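You operate a simulated robot arm through the tools that you are given. There is no shell and no other tool. Be economical: measure what you need, move in short steps, check, and stop when the job is done.

You run a simulated robot arm. Do the job below in one go: nothing can be reset, and whatever is moved stays where it is left.

JOB
Put the spark cover over the short slats, then ready the steel table.
Fine: fume flap and gas lever open, earth clamp on the copper plate before the table is switched on; the table display shows READY.

It is judged by the outcome, as a careful person would: the job done as asked, and still so three seconds after it is handed in. It fails if anything else is knocked over, pushed out of place, dropped, spilled or broken. Lids that push on must go on centred and level and be pressed home; caps that screw on are set level and turned clockwise until they are tight.

ROBOT AND FRAMES
A 7-joint arm with a two-finger gripper, on a carriage that runs on a rail from [-0.151, 1.978] to [0.03, -0.395] (x, y) and turns from -195 to 138 degrees about z. Base frame: it is fixed where the carriage stands at the start and does not move with it; the origin is on the floor, on the carriage's upright axis, x ahead of it, y to its left, z up; the surface under the hand at the start is at about z = 0.84. Units: m, degrees, N and s.
Its first joint turns from -149.0 to 149.0 degrees. Places, roughly: bleed button [0.6, 0.4, 0.9]; blue pusher [0.6, 0.3, 0.9]; copper plate [0.4, 0.5, 0.9]; current dial [0.4, 2.8, 0.9]; flow knob [0.5, 2.5, 1.1]; fume flap lever [0.7, 0.2, 1.1]; gas lever [0.6, 0.6, 0.9]; gas test switch [0.4, 2.6, 0.8]; green bottle valve [0.6, 2.5, 1.1]; slat patch of the steel table [0.9, 0.5, 0.8]; table display [0.7, 0.5, 0.9]; table switch [0.7, 0.3, 0.9]; time dial [0.7, 0.5, 0.9]; toggle clamp [0.5, 0.1, 0.9]; welder [0.5, 2.8, 0.9]; welder switch [0.4, 2.9, 0.9]. Payload 2.45 kg.
The tool frame sits at the grasp point between the pads (the TCP): z along the fingers, y along the line on which they close. The tips reach 0.026 m beyond it. Largest opening 0.096 m; the body of the gripper starts 0.069 m behind the TCP.
Orientation is told as [roll, pitch, yaw] about the base's x, y, z axes, in that order, counted from this pose: with the fingers straight down and closing along the base's y, the tool's x points along the base's -x, its y along +y and its z along -z.

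CONTROLS
- The arm moves only by the tool servo_tool. Its arguments are lists of equal length, an entry for each row: "slide": the shift along the base's x, y, z in mm, a list of three; "angular": the turn, a rotation vector about the base's x, y, z in degrees, a list of three; "hand": the gripper command, from -1 (shut) to 1 (fully open), values between in proportion. In form: {"slide": [[tx, ty, tz], ...], "angular": [[wx, wy, wz], ...], "hand": [hand, ...]}. A call has 1 to 8 rows; each row shifts and turns the commanded pose from where the row before left it. Each row takes 0.2 s and may step no farther than 0.05 m and 8.6 degrees from the row before; otherwise, or with a gripper value out of range, the whole call is refused. Where a pose cannot be reached the arm comes as near as it can. A force on the tool above 40 N (or 10 N above the force at the start of the call, whichever is more), or a blocked arm, ends the call early, and 0.2 s more pass. The fingers move at their own pace and stop on an object; they squeeze with about 34 N. The grip force told is the motor's: it shows also when the fingers shut on nothing. Time passes only in rows, and 0.2 s behind the last, so rows that do not move let the fingers close. The reply holds the time, the measured pose of the TCP, the force on the tool along the base axes, the opening and the grip force, in the units named above and with some noise, with the torque about the TCP (base axes, N m) and any sound that the robot's microphone picked up.
- Cameras (640 x 400 px; columns grow to the right, rows downward): "scene" is now at [0.0321, 0.1758, 1.6408]; the picture's right is [0.09, -1.00, 0.00], its down [-0.77, -0.07, -0.64] and it looks along [0.64, 0.06, -0.77] (base axes); focal length 265 px, centre (320, 200). "wrist" rides on the gripper at [0.082, 0.003, -0.098] in the tool frame; the picture's right is [-0.04, 1.00, 0.00], its down [-0.73, -0.03, -0.68] and it looks along [-0.68, -0.03, 0.73] (tool axes); focal length 256 px, centre (320, 200). There is no depth. A picture from a camera that has moved, and an enlarged one, comes with that camera's place and axes in the base frame and with its lens.
- get_image(camera): a new picture of that camera. It takes no simulated time.
- slide_trunk(by): slides the trunk up (or, below 0, down) by that many m; the arm and the scene camera ride with it, the base frame stays. It gives what a move gives, with no picture.
- steer(legs): drives the robot by 1 to 6 legs, each [ahead, left, turn to the left] in m, m and degrees, along the robot's own axes; the way and the turn of a leg run together, so that a leg with both is an arc; at most 1.5 m and 180 degrees a leg. The arm and the cameras ride along, it lands a little off, and it stops where it bumps. It keeps to its track: a leg is cut to what the track allows. It gives what a move gives.
- aim_head(pan, tilt): turns the head with the scene camera to pan (to the left, within 155 degrees either way) and tilt (down, from -29 to 69), counted from straight ahead of the robot. It gives what a move gives.
- enlarge(camera, box): a new picture of the part [left, top, right, bottom] of that camera's present view, enlarged. It takes no simulated time.
- sign_off(): hands the job in; it is judged then, once.

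Work in short steps. Places have to be worked out from the pictures, the camera data and where the tool is seen: move nearer, look again, correct. Check each grasp and each placing, and mend what went wrong. You have 120 turns and 78 pictures in all, those below and enlarged ones among them. Open the gripper and draw the arm clear of the work before you hand the job in, unless the task says otherwise; then end with one line.

The tools are called after "Call:" as name(argument=value, ...) on one line, values as JSON. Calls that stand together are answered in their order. servo_tool: Moves the arm, as the interface text tells. Its arguments: {"type":"object","properties":{"slide":{"type":"array","items":{"type":"array","items":{"type":"number"}}},"angular":{"type":"array","items":{"type":"array","items":{"type":"number"}}},"hand":{"type":"array","items":{"type":"number"}}},"required":["slide","angular","hand"]} The other tools are called the same way: slide_trunk (by) slides the trunk up or down; steer (legs) drives the base; aim_head (pan, tilt) turns the head that bears the scene camera; get_image (camera) takes a picture; enlarge (camera, box) takes an enlarged picture of a part of a camera's view; sign_off () hands the job in.

At the start:

```text
time: 0.0
eef_pos: [0.5044, 0.5349, 1.0002]
tcp_rot: [0.0, 0.0, -0.1]
wrist_force: [0.0, -0.3, 0.5]
torque: [-0.01, -0.01, -0.02]
finger_gap: 0.0961
grip_force: 0.1
trunk travel left (down, up): [-0.65, 0.06]
robot x, y, heading: [-0.001, -0.0006, -0.0]
head pan, tilt: [5.4, 50.4]
```

scene: 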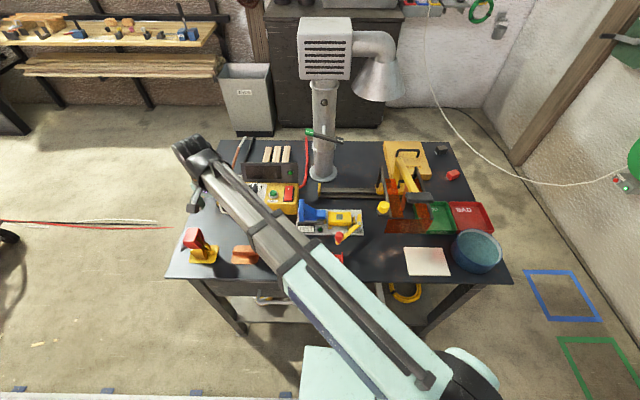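
wrist: 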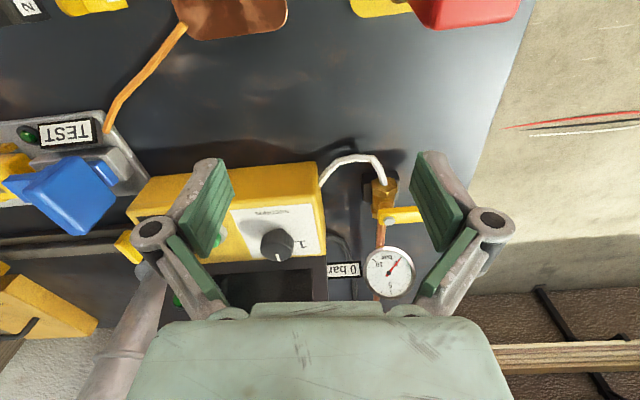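

The arm hides part of the bench; I enlarge the scene view over the table to identify the parts.

Call:
enlarge(camera="scene", box=[160, 120, 360, 280])

Call:
enlarge(camera="scene", box=[280, 10, 520, 280])

```text
2.50 times, centred on (260, 200) of scene
camera zoom: at [0.0321, 0.1758, 1.6408], right [0.09, -1.0, 0.0], down [-0.77, -0.07, -0.64], along [0.64, 0.06, -0.77], focal length 663 px, centre (470, 200)
```

zoom: 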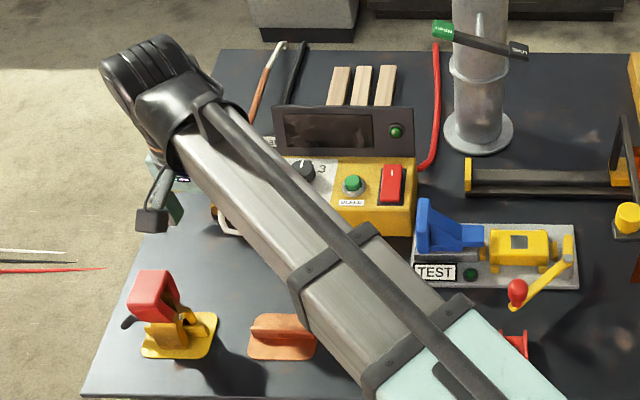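

```text
1.48 times, centred on (400, 145) of scene
camera zoom: at [0.0321, 0.1758, 1.6408], right [0.09, -1.0, 0.0], down [-0.77, -0.07, -0.64], along [0.64, 0.06, -0.77], focal length 393 px, centre (202, 282)
```

zoom: 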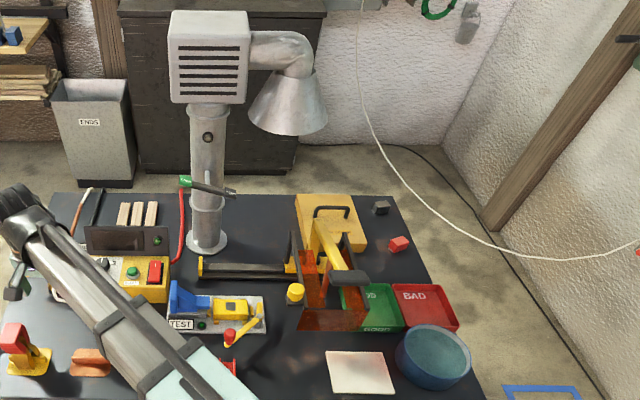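

I raise the hand and pull it back/right to free the view, then look at the front left and the cover.

Call:
servo_tool(slide=[[0, 0, 50], [0, 0, 50], [0, -50, 20], [0, -50, 0], [0, -50, 0], [0, -50, 0], [0, -50, 0], [0, -50, 0]], angular=[[0, 0, 0], [0, 0, 0], [0, 0, 0], [0, 0, 0], [0, 0, 0], [0, 0, 0], [0, 0, 0], [0, 0, 0]], hand=[1, 1, 1, 1, 1, 1, 1, 1])

Call:
servo_tool(slide=[[0, -50, 0], [0, -50, 0], [0, -50, 0], [0, -50, 0], [0, -50, 0], [0, -50, 0], [0, -40, 0], [0, -40, 0]], angular=[[0, 0, 0], [0, 0, 0], [0, 0, 0], [0, 0, 0], [0, 0, 0], [0, 0, 0], [0, 0, 0], [0, 0, 0]], hand=[1, 1, 1, 1, 1, 1, 1, 1])

Call:
get_image(camera="scene")

Call:
get_image(camera="wrist")

```text
refused: row 3 steps farther than a row can; nothing moved
```

```text
time: 1.8
eef_pos: [0.5036, 0.153, 1.0015]
tcp_rot: [0.0, 0.0, 0.0]
wrist_force: [-0.1, -0.1, 0.3]
torque: [0.02, 0.02, -0.02]
finger_gap: 0.096
grip_force: 0.1
trunk travel left (down, up): [-0.65, 0.06]
robot x, y, heading: [0.0021, -0.0033, 0.3]
head pan, tilt: [5.4, 50.4]
```

```text
73 pictures are left
camera scene: at [0.0321, 0.1757, 1.6408], right [0.09, -1.0, 0.0], down [-0.77, -0.07, -0.64], along [0.64, 0.06, -0.77], focal length 265 px, centre (320, 200)
```

scene: 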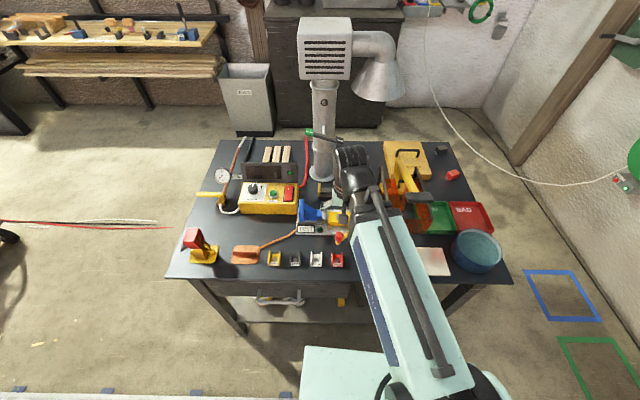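

```text
72 pictures are left
camera wrist: at [0.4228, 0.1546, 1.0992], right [0.04, 1.0, 0.0], down [0.73, -0.03, 0.68], along [0.68, -0.03, -0.73], focal length 256 px, centre (320, 200)
```

wrist: 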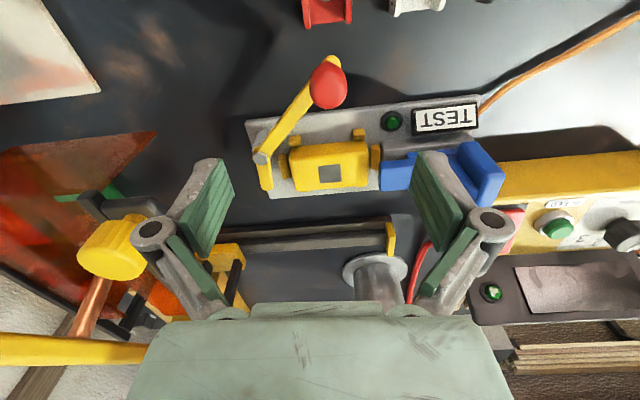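

That worked without collision. Now raise straight up, and enlarge the left half of the bench.

Call:
servo_tool(slide=[[0, 0, 50], [0, 0, 50], [0, 0, 50], [0, -50, 0], [0, -50, 0], [0, -50, 0], [0, -50, 0], [0, -50, 0]], angular=[[0, 0, 0], [0, 0, 0], [0, 0, 0], [0, 0, 0], [0, 0, 0], [0, 0, 0], [0, 0, 0], [0, 0, 0]], hand=[1, 1, 1, 1, 1, 1, 1, 1])

Call:
enlarge(camera="scene", box=[170, 120, 370, 280])

Call:
get_image(camera="wrist")

```text
time: 3.6
eef_pos: [0.5064, -0.0956, 1.1449]
tcp_rot: [-0.1, 0.0, 0.1]
wrist_force: [-0.7, 0.0, 0.6]
torque: [0.02, 0.03, 0.01]
finger_gap: 0.096
grip_force: 0.0
out of reach, approached as far as the arm can: row 5
trunk travel left (down, up): [-0.65, 0.06]
robot x, y, heading: [-0.0035, -0.0032, 0.0]
head pan, tilt: [5.4, 50.4]
```

```text
2.50 times, centred on (270, 200) of scene
camera zoom: at [0.0323, 0.1756, 1.6408], right [0.09, -1.0, 0.0], down [-0.77, -0.07, -0.64], along [0.64, 0.06, -0.77], focal length 663 px, centre (445, 200)
```

zoom: 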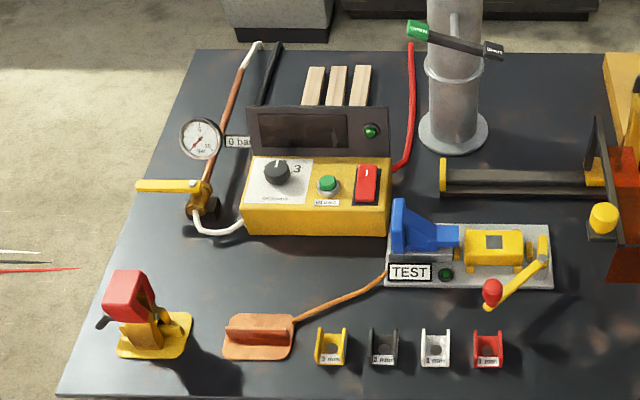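

```text
70 pictures are left
camera wrist: at [0.4249, -0.0937, 1.2424], right [0.04, 1.0, 0.0], down [0.73, -0.03, 0.68], along [0.68, -0.03, -0.73], focal length 256 px, centre (320, 200)
```

wrist: 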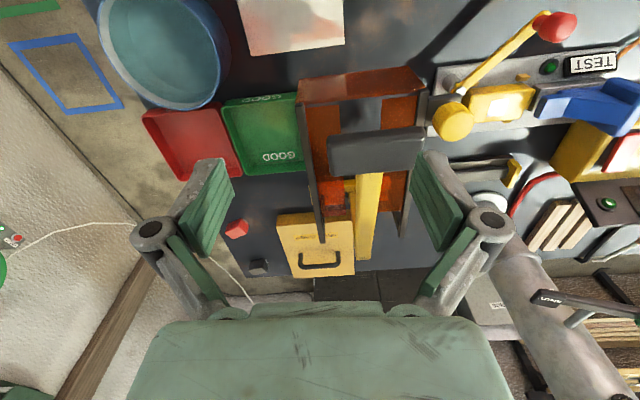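

The cover seems to be the yellow board with a black handle. I enlarge it, and the clamp/gas lever area.

Call:
enlarge(camera="wrist", box=[220, 130, 440, 310])

Call:
enlarge(camera="scene", box=[360, 130, 480, 220])

Call:
enlarge(camera="scene", box=[170, 200, 290, 280])

```text
2.22 times, centred on (330, 220) of wrist
camera zoom: at [0.4249, -0.0937, 1.2424], right [0.04, 1.0, 0.0], down [0.73, -0.03, 0.68], along [0.68, -0.03, -0.73], focal length 569 px, centre (298, 156)
```

zoom: 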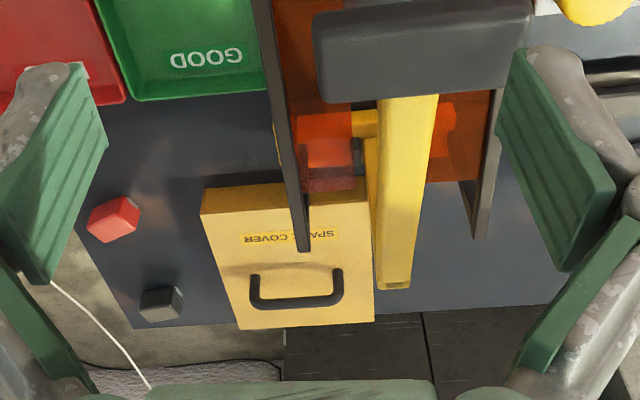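

```text
4.44 times, centred on (420, 175) of scene
camera zoom: at [0.0323, 0.1756, 1.6408], right [0.09, -1.0, 0.0], down [-0.77, -0.07, -0.64], along [0.64, 0.06, -0.77], focal length 1179 px, centre (-124, 311)
```

zoom: 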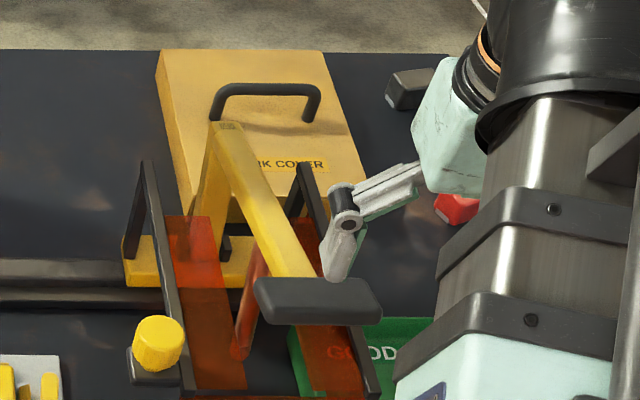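

```text
5.00 times, centred on (230, 240) of scene
camera zoom: at [0.0323, 0.1756, 1.6408], right [0.09, -1.0, 0.0], down [-0.77, -0.07, -0.64], along [0.64, 0.06, -0.77], focal length 1326 px, centre (770, 0)
```

zoom: 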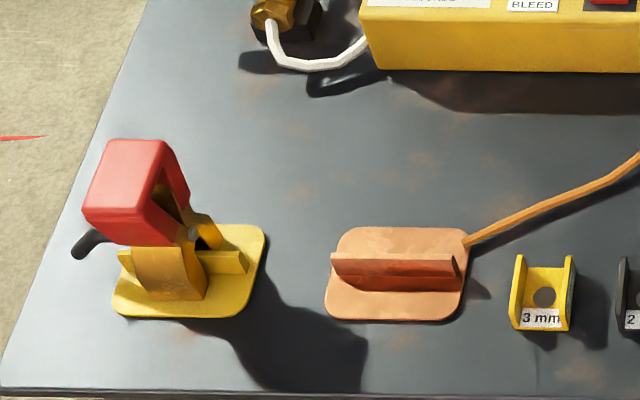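

The label confirms the SPARK COVER; its handle is near (0.948, -0.117, 0.894), with the fume cone near (0.83, 0.08, 1.2+). I shift the carriage right so the arm reaches past the cone with clearance.

Call:
steer(legs=[[0, -0.3, 0]])

```text
time: 5.7
eef_pos: [0.5289, -0.3978, 1.1444]
tcp_rot: [0.1, 0.0, 0.1]
wrist_force: [1.0, -0.2, 0.4]
torque: [0.03, 0.0, 0.03]
finger_gap: 0.0956
grip_force: 0.0
trunk travel left (down, up): [-0.65, 0.06]
robot x, y, heading: [0.0239, -0.3009, -0.2]
head pan, tilt: [5.4, 50.4]
```

Next I move toward (0.75, -0.18) while turning the wrist by -90° about z.

Call:
servo_tool(slide=[[0, 20, 0], [10, 20, 0], [20, 20, 0], [20, 20, 0], [20, 20, 0], [20, 20, 0], [20, 20, 0], [20, 20, 0]], angular=[[0, 0, -8.2], [0, 0, -8.2], [0, 0, -8.2], [0, 0, -8.2], [0, 0, -8.2], [0, 0, -8.2], [0, 0, -8.2], [0, 0, -8.2]], hand=[1, 1, 1, 1, 1, 1, 1, 1])

Call:
servo_tool(slide=[[20, 20, 0], [20, 20, 0], [30, 20, 0]], angular=[[0, 0, -8.2], [0, 0, -8.2], [0, 0, -8.0]], hand=[1, 1, 1])

Call:
get_image(camera="wrist")

Call:
get_image(camera="scene")

```text
time: 7.5
eef_pos: [0.6581, -0.2377, 1.1467]
tcp_rot: [0.0, 0.1, -65.9]
wrist_force: [-0.6, 0.0, -0.6]
torque: [0.01, 0.0, 0.01]
finger_gap: 0.096
grip_force: 0.1
trunk travel left (down, up): [-0.65, 0.06]
robot x, y, heading: [0.0235, -0.3014, 0.0]
head pan, tilt: [5.4, 50.4]
```

```text
time: 8.3
eef_pos: [0.7292, -0.1773, 1.1455]
tcp_rot: [0.0, 0.0, -90.1]
wrist_force: [-0.2, 0.5, 0.1]
torque: [-0.04, -0.01, 0.0]
finger_gap: 0.0962
grip_force: 0.1
trunk travel left (down, up): [-0.65, 0.06]
robot x, y, heading: [0.0254, -0.3038, 0.2]
head pan, tilt: [5.4, 50.4]
```

```text
66 pictures are left
camera wrist: at [0.7328, -0.0961, 1.243], right [1.0, -0.04, 0.0], down [-0.03, -0.73, 0.68], along [-0.03, -0.68, -0.73], focal length 256 px, centre (320, 200)
```

wrist: 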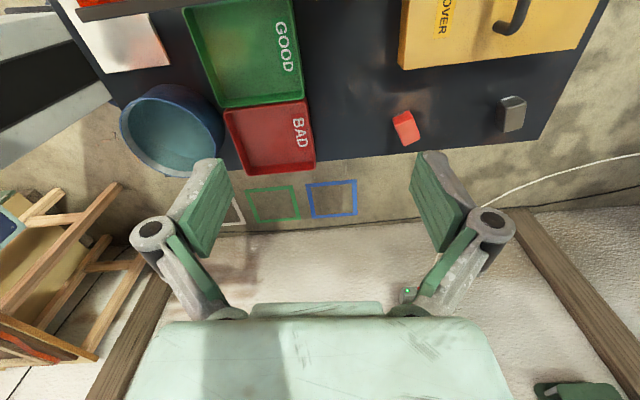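

```text
65 pictures are left
camera scene: at [0.0554, -0.1271, 1.6408], right [0.09, -1.0, 0.0], down [-0.77, -0.07, -0.64], along [0.64, 0.06, -0.77], focal length 265 px, centre (320, 200)
```

scene: 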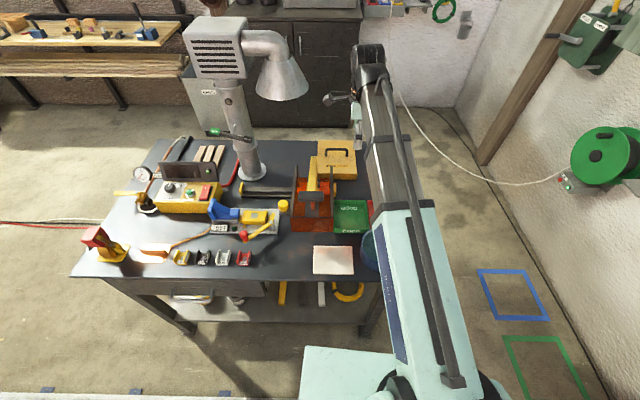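

The view is good; I extend to (0.94, -0.16, 1.08) for a direct look at the handle.

Call:
servo_tool(slide=[[40, 5, 0], [40, 5, 0], [40, 0, -10], [40, 0, -20], [40, 0, -30], [11, 7, -10]], angular=[[0, 0, 0], [0, 0, 0], [0, 0, 0], [0, 0, 0], [0, 0, 0], [0, 0, 0]], hand=[1, 1, 1, 1, 1, 1])

Call:
get_image(camera="wrist")

Call:
enlarge(camera="scene", box=[220, 30, 440, 220])

```text
time: 9.7
eef_pos: [0.9401, -0.1605, 1.0753]
tcp_rot: [-0.1, 0.0, -89.9]
wrist_force: [-0.5, 1.0, -0.7]
torque: [0.01, 0.0, -0.03]
finger_gap: 0.0958
grip_force: 0.0
trunk travel left (down, up): [-0.65, 0.06]
robot x, y, heading: [0.0255, -0.3049, 0.2]
head pan, tilt: [5.4, 50.4]
```

```text
64 pictures are left
camera wrist: at [0.9433, -0.0806, 1.1733], right [1.0, -0.04, 0.0], down [-0.03, -0.73, 0.68], along [-0.03, -0.68, -0.73], focal length 256 px, centre (320, 200)
```

wrist: 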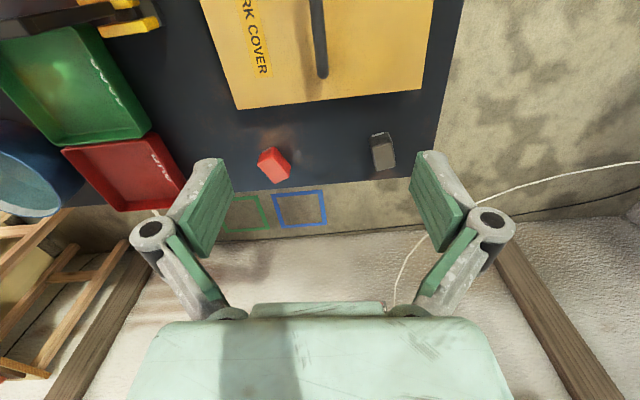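

```text
2.11 times, centred on (330, 125) of scene
camera zoom: at [0.0557, -0.1271, 1.6408], right [0.09, -1.0, 0.0], down [-0.77, -0.07, -0.64], along [0.64, 0.06, -0.77], focal length 558 px, centre (299, 358)
```

zoom: 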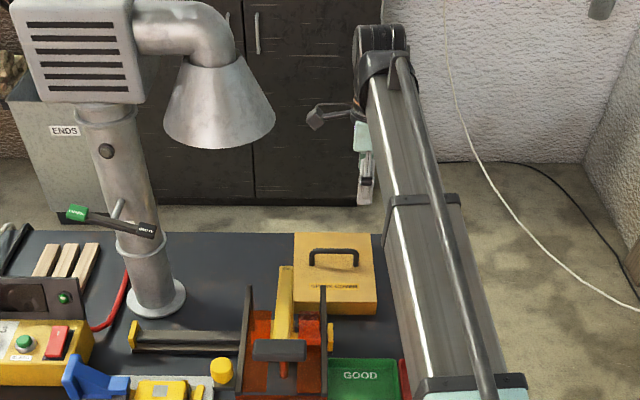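

The bar runs nearly along y at x≈0.939, rotated about +3°. I move over its middle with yaw −87° and descend to z≈0.93.

Call:
servo_tool(slide=[[0, 22, 0], [-1, 22, -25], [0, 0, -40], [0, 0, -40], [0, 0, -40]], angular=[[0, 0, 3], [0, 0, 0], [0, 0, 0], [0, 0, 0], [0, 0, 0]], hand=[1, 1, 1, 1, 1])

Call:
get_image(camera="wrist")

Call:
enlarge(camera="scene", box=[280, 110, 400, 190])

```text
time: 10.9
eef_pos: [0.9409, -0.1186, 0.9298]
tcp_rot: [0.1, 0.0, -86.8]
wrist_force: [-0.4, -0.7, -0.2]
torque: [0.0, 0.01, -0.01]
finger_gap: 0.096
grip_force: 0.1
trunk travel left (down, up): [-0.65, 0.06]
robot x, y, heading: [0.0229, -0.3011, 0.0]
head pan, tilt: [5.4, 50.4]
```

```text
62 pictures are left
camera wrist: at [0.9403, -0.0372, 1.0267], right [1.0, 0.01, 0.0], down [0.01, -0.73, 0.68], along [0.01, -0.68, -0.73], focal length 256 px, centre (320, 200)
```

wrist: 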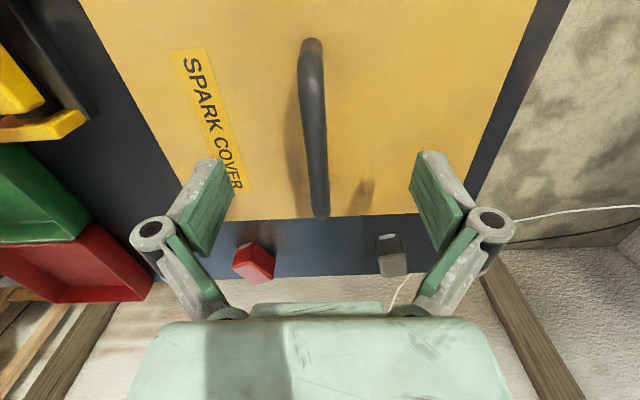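

```text
5.00 times, centred on (340, 150) of scene
camera zoom: at [0.0555, -0.1271, 1.6408], right [0.09, -1.0, 0.0], down [-0.77, -0.07, -0.64], along [0.64, 0.06, -0.77], focal length 1326 px, centre (220, 450)
```

zoom: 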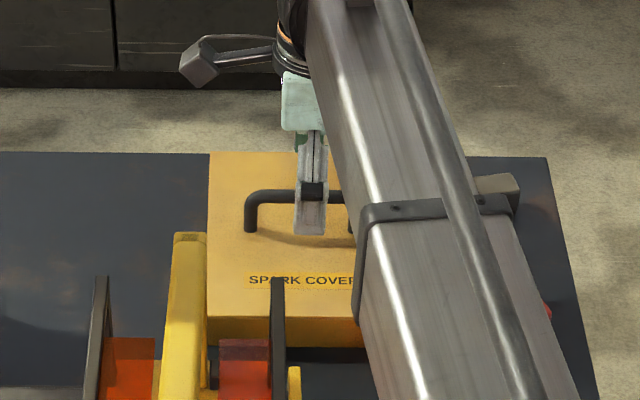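

The bar is centred between the fingers. I descend to z≈0.897 and close.

Call:
servo_tool(slide=[[0, 0, -15], [0, 0, -10], [0, 0, -7], [0, 0, 0], [0, 0, 0], [0, 0, 0], [0, 0, 0]], angular=[[0, 0, 0], [0, 0, 0], [0, 0, 0], [0, 0, 0], [0, 0, 0], [0, 0, 0], [0, 0, 0]], hand=[1, 1, 1, -1, -1, -1, -1])

```text
time: 12.5
eef_pos: [0.9392, -0.1173, 0.9014]
tcp_rot: [0.4, 0.1, -87.0]
wrist_force: [14.1, 1.6, 36.7]
torque: [-0.19, -0.02, 0.57]
finger_gap: 0.0108
grip_force: 33.7
trunk travel left (down, up): [-0.65, 0.06]
robot x, y, heading: [0.024, -0.3023, 0.1]
head pan, tilt: [5.4, 50.4]
```

Bar gripped (10.8 mm), with the tips pressing on the cover top (z≈0.875). I lift straight up.

Call:
servo_tool(slide=[[0, 0, 8], [0, 0, 15], [0, 0, 25], [0, 0, 35]], angular=[[0, 0, 0], [0, 0, 0], [0, 0, 0], [0, 0, 0]], hand=[-1, -1, -1, -1])

Call:
get_image(camera="wrist")

Call:
enlarge(camera="scene", box=[180, 30, 440, 220])

```text
time: 13.5
eef_pos: [0.9381, -0.1198, 0.9802]
tcp_rot: [-0.1, -0.1, -87.0]
wrist_force: [-0.3, 0.2, -4.9]
torque: [0.01, 0.0, 0.02]
finger_gap: 0.01
grip_force: 34.2
trunk travel left (down, up): [-0.65, 0.06]
robot x, y, heading: [0.0226, -0.3, -0.0]
head pan, tilt: [5.4, 50.4]
```

```text
60 pictures are left
camera wrist: at [0.9384, -0.0392, 1.0795], right [1.0, 0.01, 0.0], down [0.01, -0.73, 0.68], along [0.01, -0.68, -0.73], focal length 256 px, centre (320, 200)
```

wrist: 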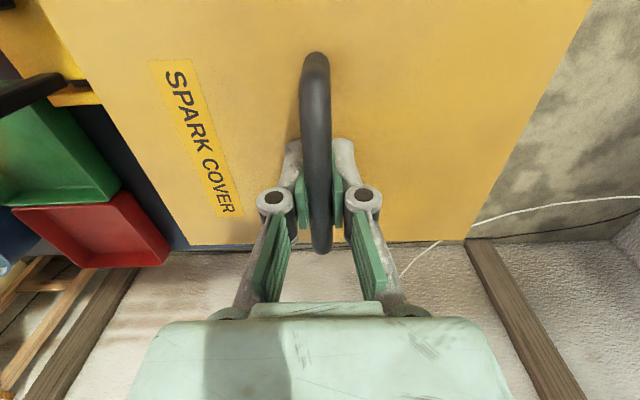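

```text
2.11 times, centred on (310, 125) of scene
camera zoom: at [0.0559, -0.1271, 1.6407], right [0.09, -1.0, 0.0], down [-0.77, -0.07, -0.64], along [0.64, 0.06, -0.77], focal length 558 px, centre (341, 358)
```

zoom: 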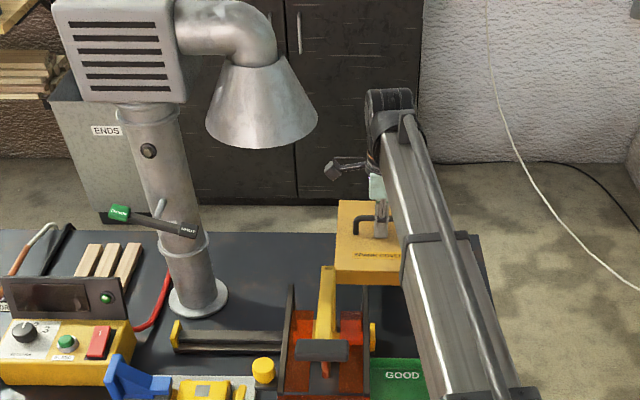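

The cover is held level. I raise it while moving away from the cone (-y), then retract in x.

Call:
servo_tool(slide=[[0, -20, 30], [0, -20, 40], [0, -20, 40], [-30, -20, 35], [-40, -15, 15], [-45, 0, 0], [-45, 0, 0], [-45, 0, 0]], angular=[[0, 0, 0], [0, 0, 0], [0, 0, 0], [0, 0, 0], [0, 0, 0], [0, 0, 0], [0, 0, 0], [0, 0, 0]], hand=[-1, -1, -1, -1, -1, -1, -1, -1])

Call:
servo_tool(slide=[[-40, 0, 0], [-40, 0, 0], [-40, 0, 0], [-40, 0, 0], [-15, 0, 0]], angular=[[0, 0, 0], [0, 0, 0], [0, 0, 0], [0, 0, 0], [0, 0, 0]], hand=[-1, -1, -1, -1, -1])

```text
refused: row 4 steps farther than a row can; nothing moved
```

```text
time: 14.2
eef_pos: [0.8613, -0.1198, 0.9837]
tcp_rot: [1.5, 0.1, -87.4]
wrist_force: [12.4, -0.5, -2.4]
torque: [0.14, -0.17, -0.79]
finger_gap: 0.0111
grip_force: 34.3
trunk travel left (down, up): [-0.65, 0.06]
robot x, y, heading: [0.0257, -0.3, 0.1]
head pan, tilt: [5.4, 50.4]
stopped in row 3: the force on the tool passed its limit at 64 N (the readings are from after the stop); the commanded pose is now the measured one
```

The first call was refused, so the second ran too low and touched something. I back off forward a little and look for what was touched.

Call:
servo_tool(slide=[[15, 0, 0], [30, 0, 0]], angular=[[0, 0, 0], [0, 0, 0]], hand=[-1, -1])

Call:
enlarge(camera="scene", box=[220, 110, 420, 240])

Call:
get_image(camera="wrist")

```text
time: 14.8
eef_pos: [0.9042, -0.1178, 0.9823]
tcp_rot: [1.3, 0.0, -87.3]
wrist_force: [-0.1, 0.3, -4.8]
torque: [-0.04, 0.0, -0.01]
finger_gap: 0.0102
grip_force: 34.1
trunk travel left (down, up): [-0.65, 0.06]
robot x, y, heading: [0.021, -0.3104, -0.1]
head pan, tilt: [5.4, 50.4]
```

```text
3.08 times, centred on (320, 175) of scene
camera zoom: at [0.0564, -0.127, 1.6407], right [0.09, -1.0, 0.0], down [-0.77, -0.07, -0.64], along [0.63, 0.06, -0.77], focal length 816 px, centre (320, 277)
```

zoom: 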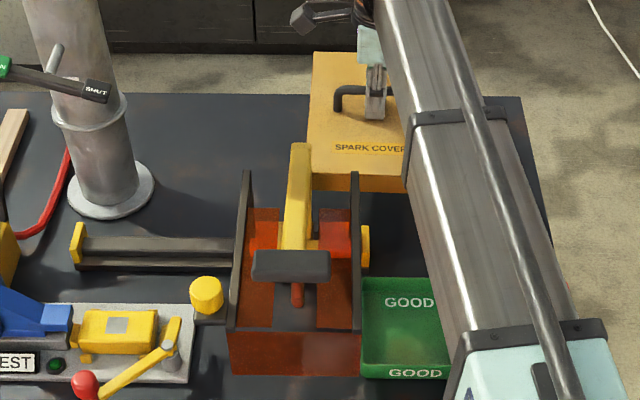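

```text
57 pictures are left
camera wrist: at [0.902, -0.0377, 1.0793], right [1.0, 0.01, 0.02], down [-0.01, -0.74, 0.68], along [0.02, -0.68, -0.73], focal length 256 px, centre (320, 200)
```

wrist: 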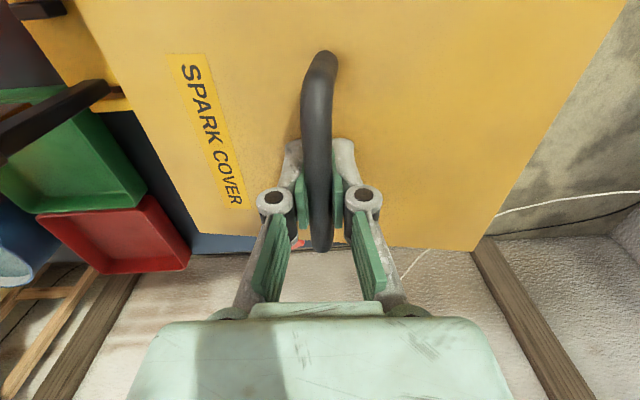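

The press shows no displacement (same pixels as before) and the cover is still held. Now lift properly while moving to -y.

Call:
servo_tool(slide=[[20, -20, 25], [10, -20, 35], [0, -20, 40], [0, -20, 40], [0, -15, 30]], angular=[[-1.3, 0, 0.3], [0, 0, 0], [0, 0, 0], [0, 0, 0], [0, 0, 0]], hand=[-1, -1, -1, -1, -1])

```text
time: 16.0
eef_pos: [0.9358, -0.2106, 1.156]
tcp_rot: [1.3, -1.3, -86.8]
wrist_force: [-0.2, -0.4, -4.6]
torque: [-0.06, 0.01, -0.03]
finger_gap: 0.0098
grip_force: 33.7
trunk travel left (down, up): [-0.65, 0.06]
robot x, y, heading: [0.0214, -0.2987, -0.0]
head pan, tilt: [5.4, 50.4]
```

Lifted clear. I undo the small tilt (axes swapped by yaw) and retract along x.

Call:
servo_tool(slide=[[-30, 0, 0], [-45, 0, 0], [-45, 0, 0], [-45, 0, 0], [-45, 0, 0], [-45, 0, 0], [-45, 0, 0], [-45, 0, 0]], angular=[[1.3, 1.3, 0], [0, 0, 0], [0, 0, 0], [0, 0, 0], [0, 0, 0], [0, 0, 0], [0, 0, 0], [0, 0, 0]], hand=[-1, -1, -1, -1, -1, -1, -1, -1])

```text
time: 17.8
eef_pos: [0.5879, -0.2083, 1.1544]
tcp_rot: [0.1, 0.1, -87.0]
wrist_force: [0.2, 0.3, -5.0]
torque: [-0.03, 0.02, 0.04]
finger_gap: 0.01
grip_force: 34.5
trunk travel left (down, up): [-0.65, 0.06]
robot x, y, heading: [0.0234, -0.3003, -0.3]
head pan, tilt: [5.4, 50.4]
```

Retract a little more, then drive left along the rail with the cover passing in front of the fume tube.

Call:
servo_tool(slide=[[-35, -10, 0], [-25, -10, 0]], angular=[[0, 0, 0], [0, 0, 0]], hand=[-1, -1])

Call:
steer(legs=[[0, 0.75, 0]])

Call:
get_image(camera="scene")

```text
time: 18.4
eef_pos: [0.5309, -0.2301, 1.151]
tcp_rot: [0.4, 0.2, -87.1]
wrist_force: [1.2, 0.4, -4.9]
torque: [0.02, 0.03, 0.0]
finger_gap: 0.0099
grip_force: 34.6
out of reach, approached as far as the arm can: row 2
trunk travel left (down, up): [-0.65, 0.06]
robot x, y, heading: [0.0227, -0.3048, -0.0]
head pan, tilt: [5.4, 50.4]
```

```text
time: 22.5
eef_pos: [0.4737, 0.527, 1.1498]
tcp_rot: [0.4, 0.1, -87.5]
wrist_force: [0.1, 0.5, -4.9]
torque: [0.01, 0.06, 0.01]
finger_gap: 0.0098
grip_force: 33.9
trunk travel left (down, up): [-0.65, 0.06]
robot x, y, heading: [-0.0339, 0.4556, -0.6]
head pan, tilt: [5.4, 50.4]
```

```text
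56 pictures are left
camera scene: at [-0.0006, 0.6341, 1.6407], right [0.08, -1.0, 0.0], down [-0.77, -0.06, -0.64], along [0.64, 0.05, -0.77], focal length 265 px, centre (320, 200)
```

scene: 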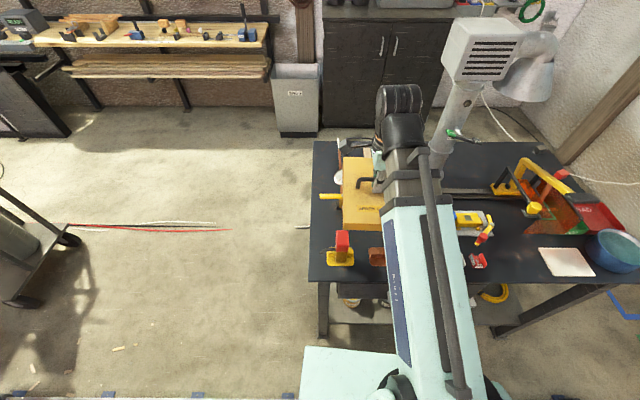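

The arm hides the slats from here; I swing the hand to the right (still in front of the tube) to expose them to the scene camera.

Call:
servo_tool(slide=[[0, -45, 0], [0, -45, 0], [0, -45, 0], [0, -45, 0], [0, -45, 0], [0, -45, 0], [0, -45, 0]], angular=[[0, 0, 0], [0, 0, 0], [0, 0, 0], [0, 0, 0], [0, 0, 0], [0, 0, 0], [0, 0, 0]], hand=[-1, -1, -1, -1, -1, -1, -1])

Call:
slide_trunk(by=0.06)

Call:
enlarge(camera="scene", box=[300, 110, 460, 210])

```text
time: 24.1
eef_pos: [0.4747, 0.2072, 1.1491]
tcp_rot: [0.4, 0.1, -87.3]
wrist_force: [0.5, -0.1, -5.3]
torque: [-0.04, 0.03, -0.03]
finger_gap: 0.0097
grip_force: 33.9
trunk travel left (down, up): [-0.65, 0.06]
robot x, y, heading: [-0.0372, 0.4578, -0.4]
head pan, tilt: [5.4, 50.4]
```

```text
time: 25.1
eef_pos: [0.4715, 0.208, 1.2094]
tcp_rot: [0.4, 0.1, -87.5]
wrist_force: [-0.3, -0.2, -4.5]
torque: [-0.05, 0.02, 0.03]
finger_gap: 0.0099
grip_force: 33.6
trunk travel left (down, up): [-0.71, 0.0]
robot x, y, heading: [-0.0396, 0.4564, -0.7]
head pan, tilt: [5.4, 50.4]
```

```text
4.00 times, centred on (380, 160) of scene
camera zoom: at [-0.0005, 0.6338, 1.7008], right [0.08, -1.0, 0.0], down [-0.77, -0.06, -0.64], along [0.64, 0.05, -0.77], focal length 1061 px, centre (80, 360)
```

zoom: 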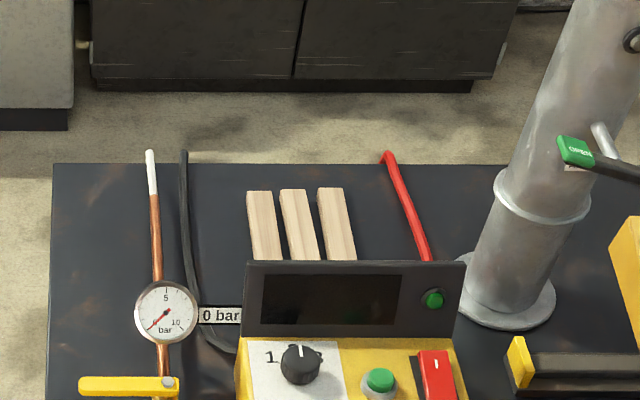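

Slats span y≈0.40–0.51 with the far ends at x≈0.99, but the near ends are hidden behind the display. I drive left so the wrist camera can look back (-y) across them from the side.

Call:
steer(legs=[[0, 0.82, 0]])

Call:
slide_trunk(by=-0.08)

Call:
get_image(camera="wrist")

```text
time: 29.6
eef_pos: [0.4135, 1.0508, 1.2081]
tcp_rot: [0.4, 0.1, -86.5]
wrist_force: [-0.4, 0.7, -5.1]
torque: [-0.03, 0.01, -0.01]
finger_gap: 0.01
grip_force: 34.1
trunk travel left (down, up): [-0.71, 0.0]
robot x, y, heading: [-0.1009, 1.2952, 0.5]
head pan, tilt: [5.4, 50.4]
```

```text
time: 30.7
eef_pos: [0.4131, 1.051, 1.1299]
tcp_rot: [0.5, 0.1, -86.5]
wrist_force: [0.9, -0.1, -4.7]
torque: [-0.03, 0.03, 0.0]
finger_gap: 0.0101
grip_force: 34.0
trunk travel left (down, up): [-0.63, 0.08]
robot x, y, heading: [-0.0998, 1.2968, 0.5]
head pan, tilt: [5.4, 50.4]
```

```text
54 pictures are left
camera wrist: at [0.4112, 1.1313, 1.2274], right [1.0, 0.02, 0.01], down [0.01, -0.74, 0.68], along [0.02, -0.68, -0.74], focal length 256 px, centre (320, 200)
```

wrist: 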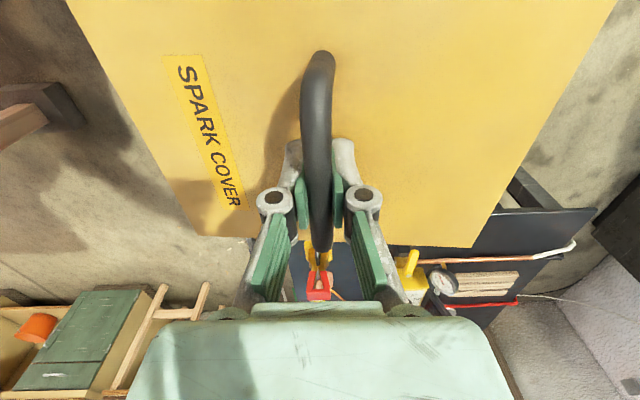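

Call:
enlarge(camera="wrist", box=[380, 220, 600, 340])

```text
2.91 times, centred on (490, 280) of wrist
camera zoom: at [0.4112, 1.1313, 1.2274], right [1.0, 0.02, 0.01], down [0.01, -0.74, 0.68], along [0.02, -0.68, -0.74], focal length 745 px, centre (-174, -33)
```

zoom: 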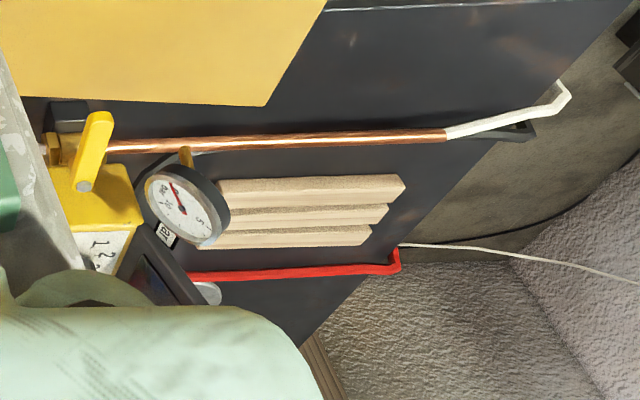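

Call:
enlarge(camera="wrist", box=[420, 255, 530, 315])

```text
5.82 times, centred on (475, 285) of wrist
camera zoom: at [0.4112, 1.1313, 1.2274], right [1.0, 0.02, 0.01], down [0.01, -0.74, 0.68], along [0.02, -0.68, -0.74], focal length 1489 px, centre (-582, -294)
```

zoom: 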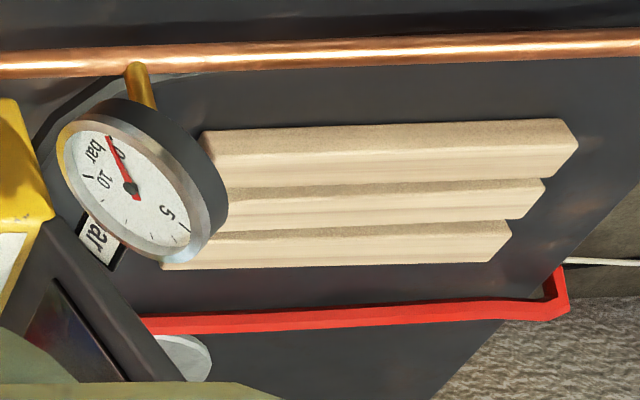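

Slats are about 0.17 long (x≈0.82–0.99), y≈0.40–0.51, centre about (0.905, 0.455), rotated ≈+3–4°. I drive back so the arm will reach from y≈0.36, clear of the hood.

Call:
steer(legs=[[0, -0.7, 0]])

Call:
servo_tool(slide=[[0, 45, 0], [0, 45, 0], [0, 45, 0], [0, 45, 0], [0, 45, 0], [0, 45, 0], [0, 45, 0]], angular=[[0, 0, 0], [0, 0, 0], [0, 0, 0], [0, 0, 0], [0, 0, 0], [0, 0, 0], [0, 0, 0]], hand=[-1, -1, -1, -1, -1, -1, -1])

Call:
steer(legs=[[0, -0.23, 0]])

```text
time: 34.6
eef_pos: [0.4675, 0.3419, 1.1295]
tcp_rot: [0.4, 0.1, -86.4]
wrist_force: [-0.3, 0.3, -4.9]
torque: [-0.01, -0.03, 0.0]
finger_gap: 0.0099
grip_force: 34.2
trunk travel left (down, up): [-0.63, 0.08]
robot x, y, heading: [-0.0435, 0.5807, 0.2]
head pan, tilt: [5.4, 50.4]
```

```text
time: 36.2
eef_pos: [0.4682, 0.6587, 1.1277]
tcp_rot: [0.4, 0.1, -86.4]
wrist_force: [-0.4, -0.4, -4.6]
torque: [0.02, 0.0, -0.01]
finger_gap: 0.0098
grip_force: 34.3
trunk travel left (down, up): [-0.63, 0.08]
robot x, y, heading: [-0.0447, 0.5838, 0.6]
head pan, tilt: [5.4, 50.4]
```

```text
time: 38.0
eef_pos: [0.4846, 0.429, 1.1279]
tcp_rot: [0.4, 0.1, -86.6]
wrist_force: [-0.2, 0.0, -4.9]
torque: [0.03, 0.03, 0.01]
finger_gap: 0.0102
grip_force: 34.0
trunk travel left (down, up): [-0.63, 0.08]
robot x, y, heading: [-0.0237, 0.3565, 0.3]
head pan, tilt: [5.4, 50.4]
```

Extend to (0.905, 0.455) at height 1.13, then look.

Call:
servo_tool(slide=[[45, 10, 0], [45, 10, 0], [45, 6, 0], [45, 0, 0], [45, 0, 0], [45, 0, 0], [45, 0, 0], [45, 0, 0]], angular=[[0, 0, 0], [0, 0, 0], [0, 0, 0], [0, 0, 0], [0, 0, 0], [0, 0, 0], [0, 0, 0], [0, 0, 0]], hand=[-1, -1, -1, -1, -1, -1, -1, -1])

Call:
servo_tool(slide=[[30, 0, -10], [30, 0, -30]], angular=[[0, 0, 0], [0, 0, 0]], hand=[-1, -1])

Call:
enlarge(camera="scene", box=[260, 90, 420, 200])

Call:
get_image(camera="wrist")

```text
time: 39.8
eef_pos: [0.8447, 0.4545, 1.1255]
tcp_rot: [0.3, 0.2, -86.5]
wrist_force: [0.2, 0.4, -5.2]
torque: [-0.02, 0.04, 0.01]
finger_gap: 0.0099
grip_force: 34.4
trunk travel left (down, up): [-0.63, 0.08]
robot x, y, heading: [-0.0224, 0.3564, 0.1]
head pan, tilt: [5.4, 50.4]
```

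```text
time: 40.4
eef_pos: [0.9053, 0.4549, 1.0877]
tcp_rot: [0.2, 0.1, -86.5]
wrist_force: [-0.4, -0.4, -4.9]
torque: [-0.03, 0.06, -0.01]
finger_gap: 0.0097
grip_force: 34.4
trunk travel left (down, up): [-0.63, 0.08]
robot x, y, heading: [-0.0294, 0.359, 0.5]
head pan, tilt: [5.4, 50.4]
```

```text
3.64 times, centred on (340, 145) of scene
camera zoom: at [0.0053, 0.5317, 1.6207], right [0.1, -1.0, 0.0], down [-0.77, -0.08, -0.64], along [0.63, 0.06, -0.77], focal length 965 px, centre (247, 400)
```

zoom: 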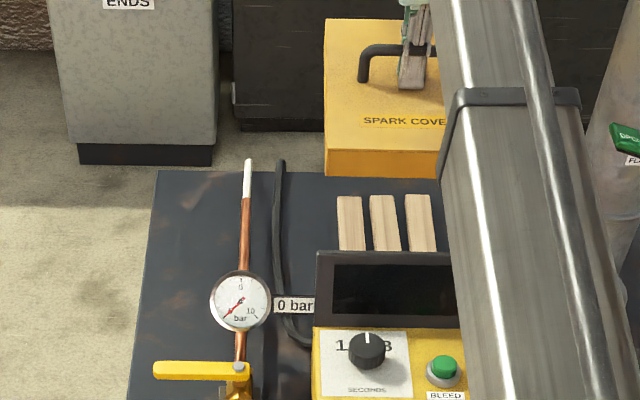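

```text
50 pictures are left
camera wrist: at [0.9045, 0.5351, 1.1853], right [1.0, 0.02, 0.01], down [0.01, -0.74, 0.68], along [0.02, -0.68, -0.74], focal length 256 px, centre (320, 200)
```

wrist: 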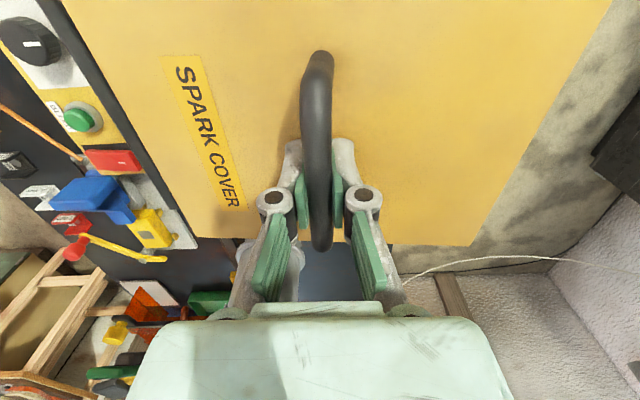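

The cover and slats are both in view: slats' middle y≈0.4515, x≈0.81–0.985; the display back top is ~x 0.74, clear. I shift to (0.90, 0.452) and lower to 0.96.

Call:
servo_tool(slide=[[-5, -3, -40], [0, 0, -40], [0, 0, -40]], angular=[[0, 0, 0], [0, 0, 0], [0, 0, 0]], hand=[-1, -1, -1])

Call:
enlarge(camera="scene", box=[270, 100, 400, 200])

Call:
get_image(camera="wrist")

```text
time: 41.1
eef_pos: [0.8984, 0.4486, 0.9681]
tcp_rot: [0.4, 0.1, -86.6]
wrist_force: [-0.3, 0.3, -5.6]
torque: [0.0, 0.04, 0.03]
finger_gap: 0.0096
grip_force: 34.3
trunk travel left (down, up): [-0.63, 0.08]
robot x, y, heading: [-0.0288, 0.3526, 0.3]
head pan, tilt: [5.4, 50.4]
```

```text
4.00 times, centred on (335, 150) of scene
camera zoom: at [0.0045, 0.5317, 1.6208], right [0.1, -1.0, 0.0], down [-0.77, -0.08, -0.64], along [0.63, 0.06, -0.77], focal length 1061 px, centre (260, 400)
```

zoom: 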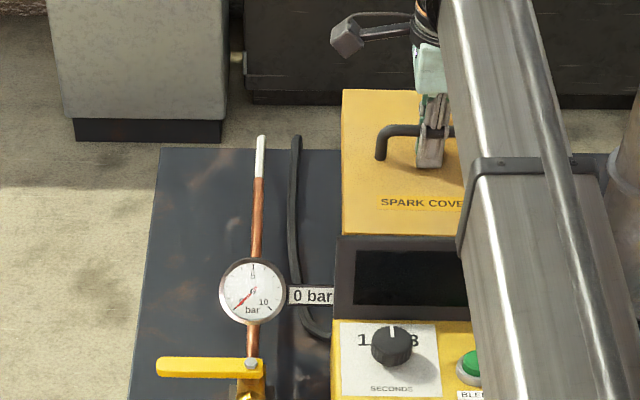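

```text
48 pictures are left
camera wrist: at [0.8958, 0.5306, 1.0654], right [1.0, 0.02, 0.01], down [0.01, -0.74, 0.68], along [0.02, -0.68, -0.74], focal length 256 px, centre (320, 200)
```

wrist: 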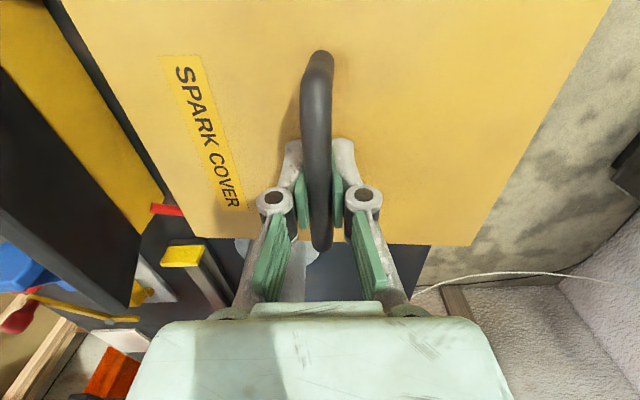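

Clearances to display box and hose look fine. I correct y by +3 mm and lower slowly to contact.

Call:
servo_tool(slide=[[1, 3, -20], [0, 0, -20], [0, 0, -10], [0, 0, -8], [0, 0, 0]], angular=[[0, 0, 0], [0, 0, 0], [0, 0, 0], [0, 0, 0], [0, 0, 0]], hand=[-1, -1, -1, -1, -1])

Call:
get_image(camera="wrist")

Call:
enlarge(camera="scene", box=[270, 110, 400, 200])

```text
time: 42.4
eef_pos: [0.9014, 0.4556, 0.9079]
tcp_rot: [0.4, 0.2, -86.6]
wrist_force: [1.0, -1.1, -4.8]
torque: [0.01, 0.0, 0.01]
finger_gap: 0.0096
grip_force: 33.8
trunk travel left (down, up): [-0.63, 0.08]
robot x, y, heading: [-0.0281, 0.3557, 0.1]
head pan, tilt: [5.4, 50.4]
```

```text
47 pictures are left
camera wrist: at [0.8997, 0.535, 1.0065], right [1.0, 0.02, 0.01], down [0.01, -0.74, 0.68], along [0.02, -0.68, -0.74], focal length 256 px, centre (320, 200)
```

wrist: 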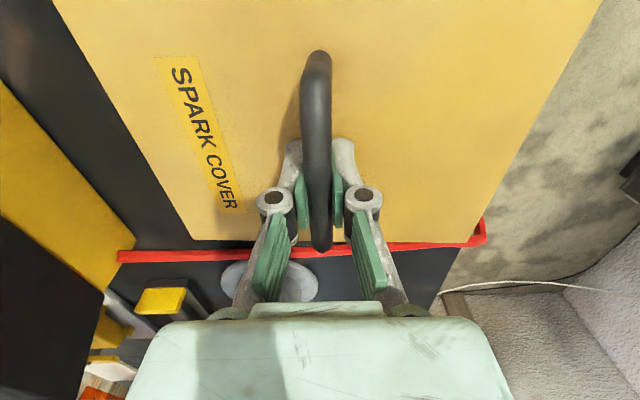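

```text
4.44 times, centred on (335, 155) of scene
camera zoom: at [0.0045, 0.5317, 1.6207], right [0.1, -0.99, 0.0], down [-0.77, -0.08, -0.64], along [0.63, 0.06, -0.77], focal length 1179 px, centre (253, 400)
```

zoom: 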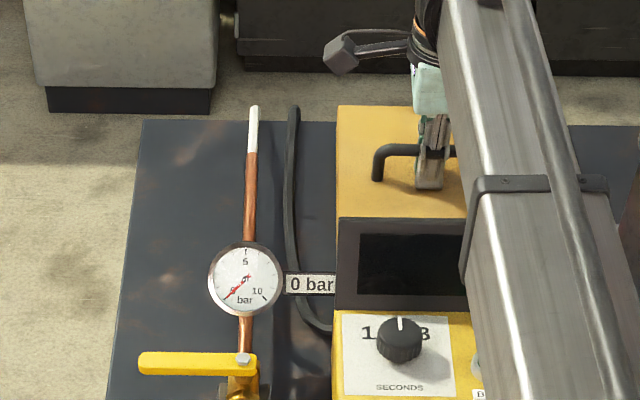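

No contact yet, and the hose is well clear. I continue down in small steps until the cover bears on the table.

Call:
servo_tool(slide=[[0, -1, -4], [0, 0, -3], [0, 0, -3], [0, 0, 0]], angular=[[0, 0, 0], [0, 0, 0], [0, 0, 0], [0, 0, 0]], hand=[-1, -1, -1, -1])

```text
time: 43.4
eef_pos: [0.9011, 0.4548, 0.9026]
tcp_rot: [0.7, 0.2, -86.5]
wrist_force: [9.9, 5.1, 28.4]
torque: [0.0, 0.24, -0.01]
finger_gap: 0.0106
grip_force: 33.7
trunk travel left (down, up): [-0.63, 0.08]
robot x, y, heading: [-0.0242, 0.3558, 0.0]
head pan, tilt: [5.4, 50.4]
```

Contact at z≈0.9025, the same height as when it stood on the table originally, so it's seated around the slats. I relieve the load and open.

Call:
servo_tool(slide=[[0, 0, 3], [0, 0, 0], [0, 0, 0], [0, 0, 0]], angular=[[0, 0, 0], [0, 0, 0], [0, 0, 0], [0, 0, 0]], hand=[-1, -0.5, 0.2, 0.6])

Call:
servo_tool(slide=[[0, 0, 20], [0, 0, 40], [0, 0, 45], [0, 20, 45], [-20, 30, 30]], angular=[[0, 0, 0], [0, 0, 0], [0, 0, 0], [0, 0, 0], [0, 0, 0]], hand=[0.6, 0.6, 0.6, 0.6, 0.6])

Call:
get_image(camera="wrist")

Call:
get_image(camera="scene")

```text
time: 44.4
eef_pos: [0.9015, 0.4526, 0.9027]
tcp_rot: [0.4, 0.1, -86.7]
wrist_force: [-0.5, -0.3, 0.4]
torque: [0.0, -0.02, 0.0]
finger_gap: 0.0767
grip_force: 0.0
trunk travel left (down, up): [-0.63, 0.08]
robot x, y, heading: [-0.0331, 0.3569, 0.3]
head pan, tilt: [5.4, 50.4]
```

```text
time: 45.5
eef_pos: [0.8789, 0.5083, 1.0823]
tcp_rot: [0.3, 0.1, -86.6]
wrist_force: [0.2, 0.2, -0.8]
torque: [-0.03, -0.01, 0.01]
finger_gap: 0.0769
grip_force: 0.2
trunk travel left (down, up): [-0.63, 0.08]
robot x, y, heading: [-0.0292, 0.3545, 0.4]
head pan, tilt: [5.4, 50.4]
```

```text
45 pictures are left
camera wrist: at [0.8773, 0.5895, 1.1797], right [1.0, 0.02, 0.01], down [0.01, -0.74, 0.68], along [0.02, -0.68, -0.74], focal length 256 px, centre (320, 200)
```

wrist: 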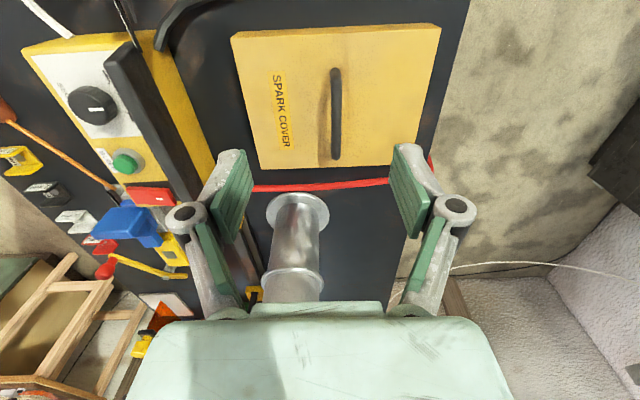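

```text
44 pictures are left
camera scene: at [0.0039, 0.5318, 1.6207], right [0.1, -0.99, 0.0], down [-0.77, -0.08, -0.64], along [0.63, 0.06, -0.77], focal length 265 px, centre (320, 200)
```

scene: 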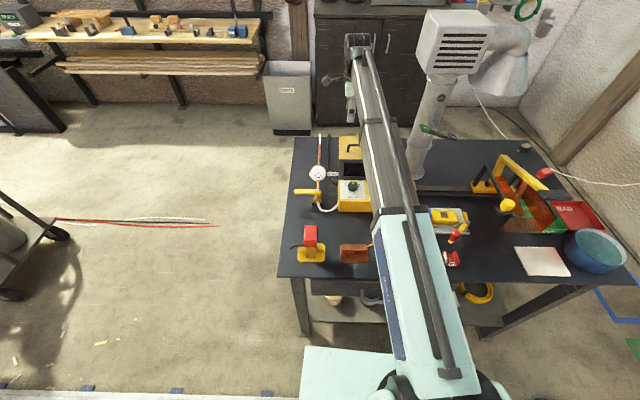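

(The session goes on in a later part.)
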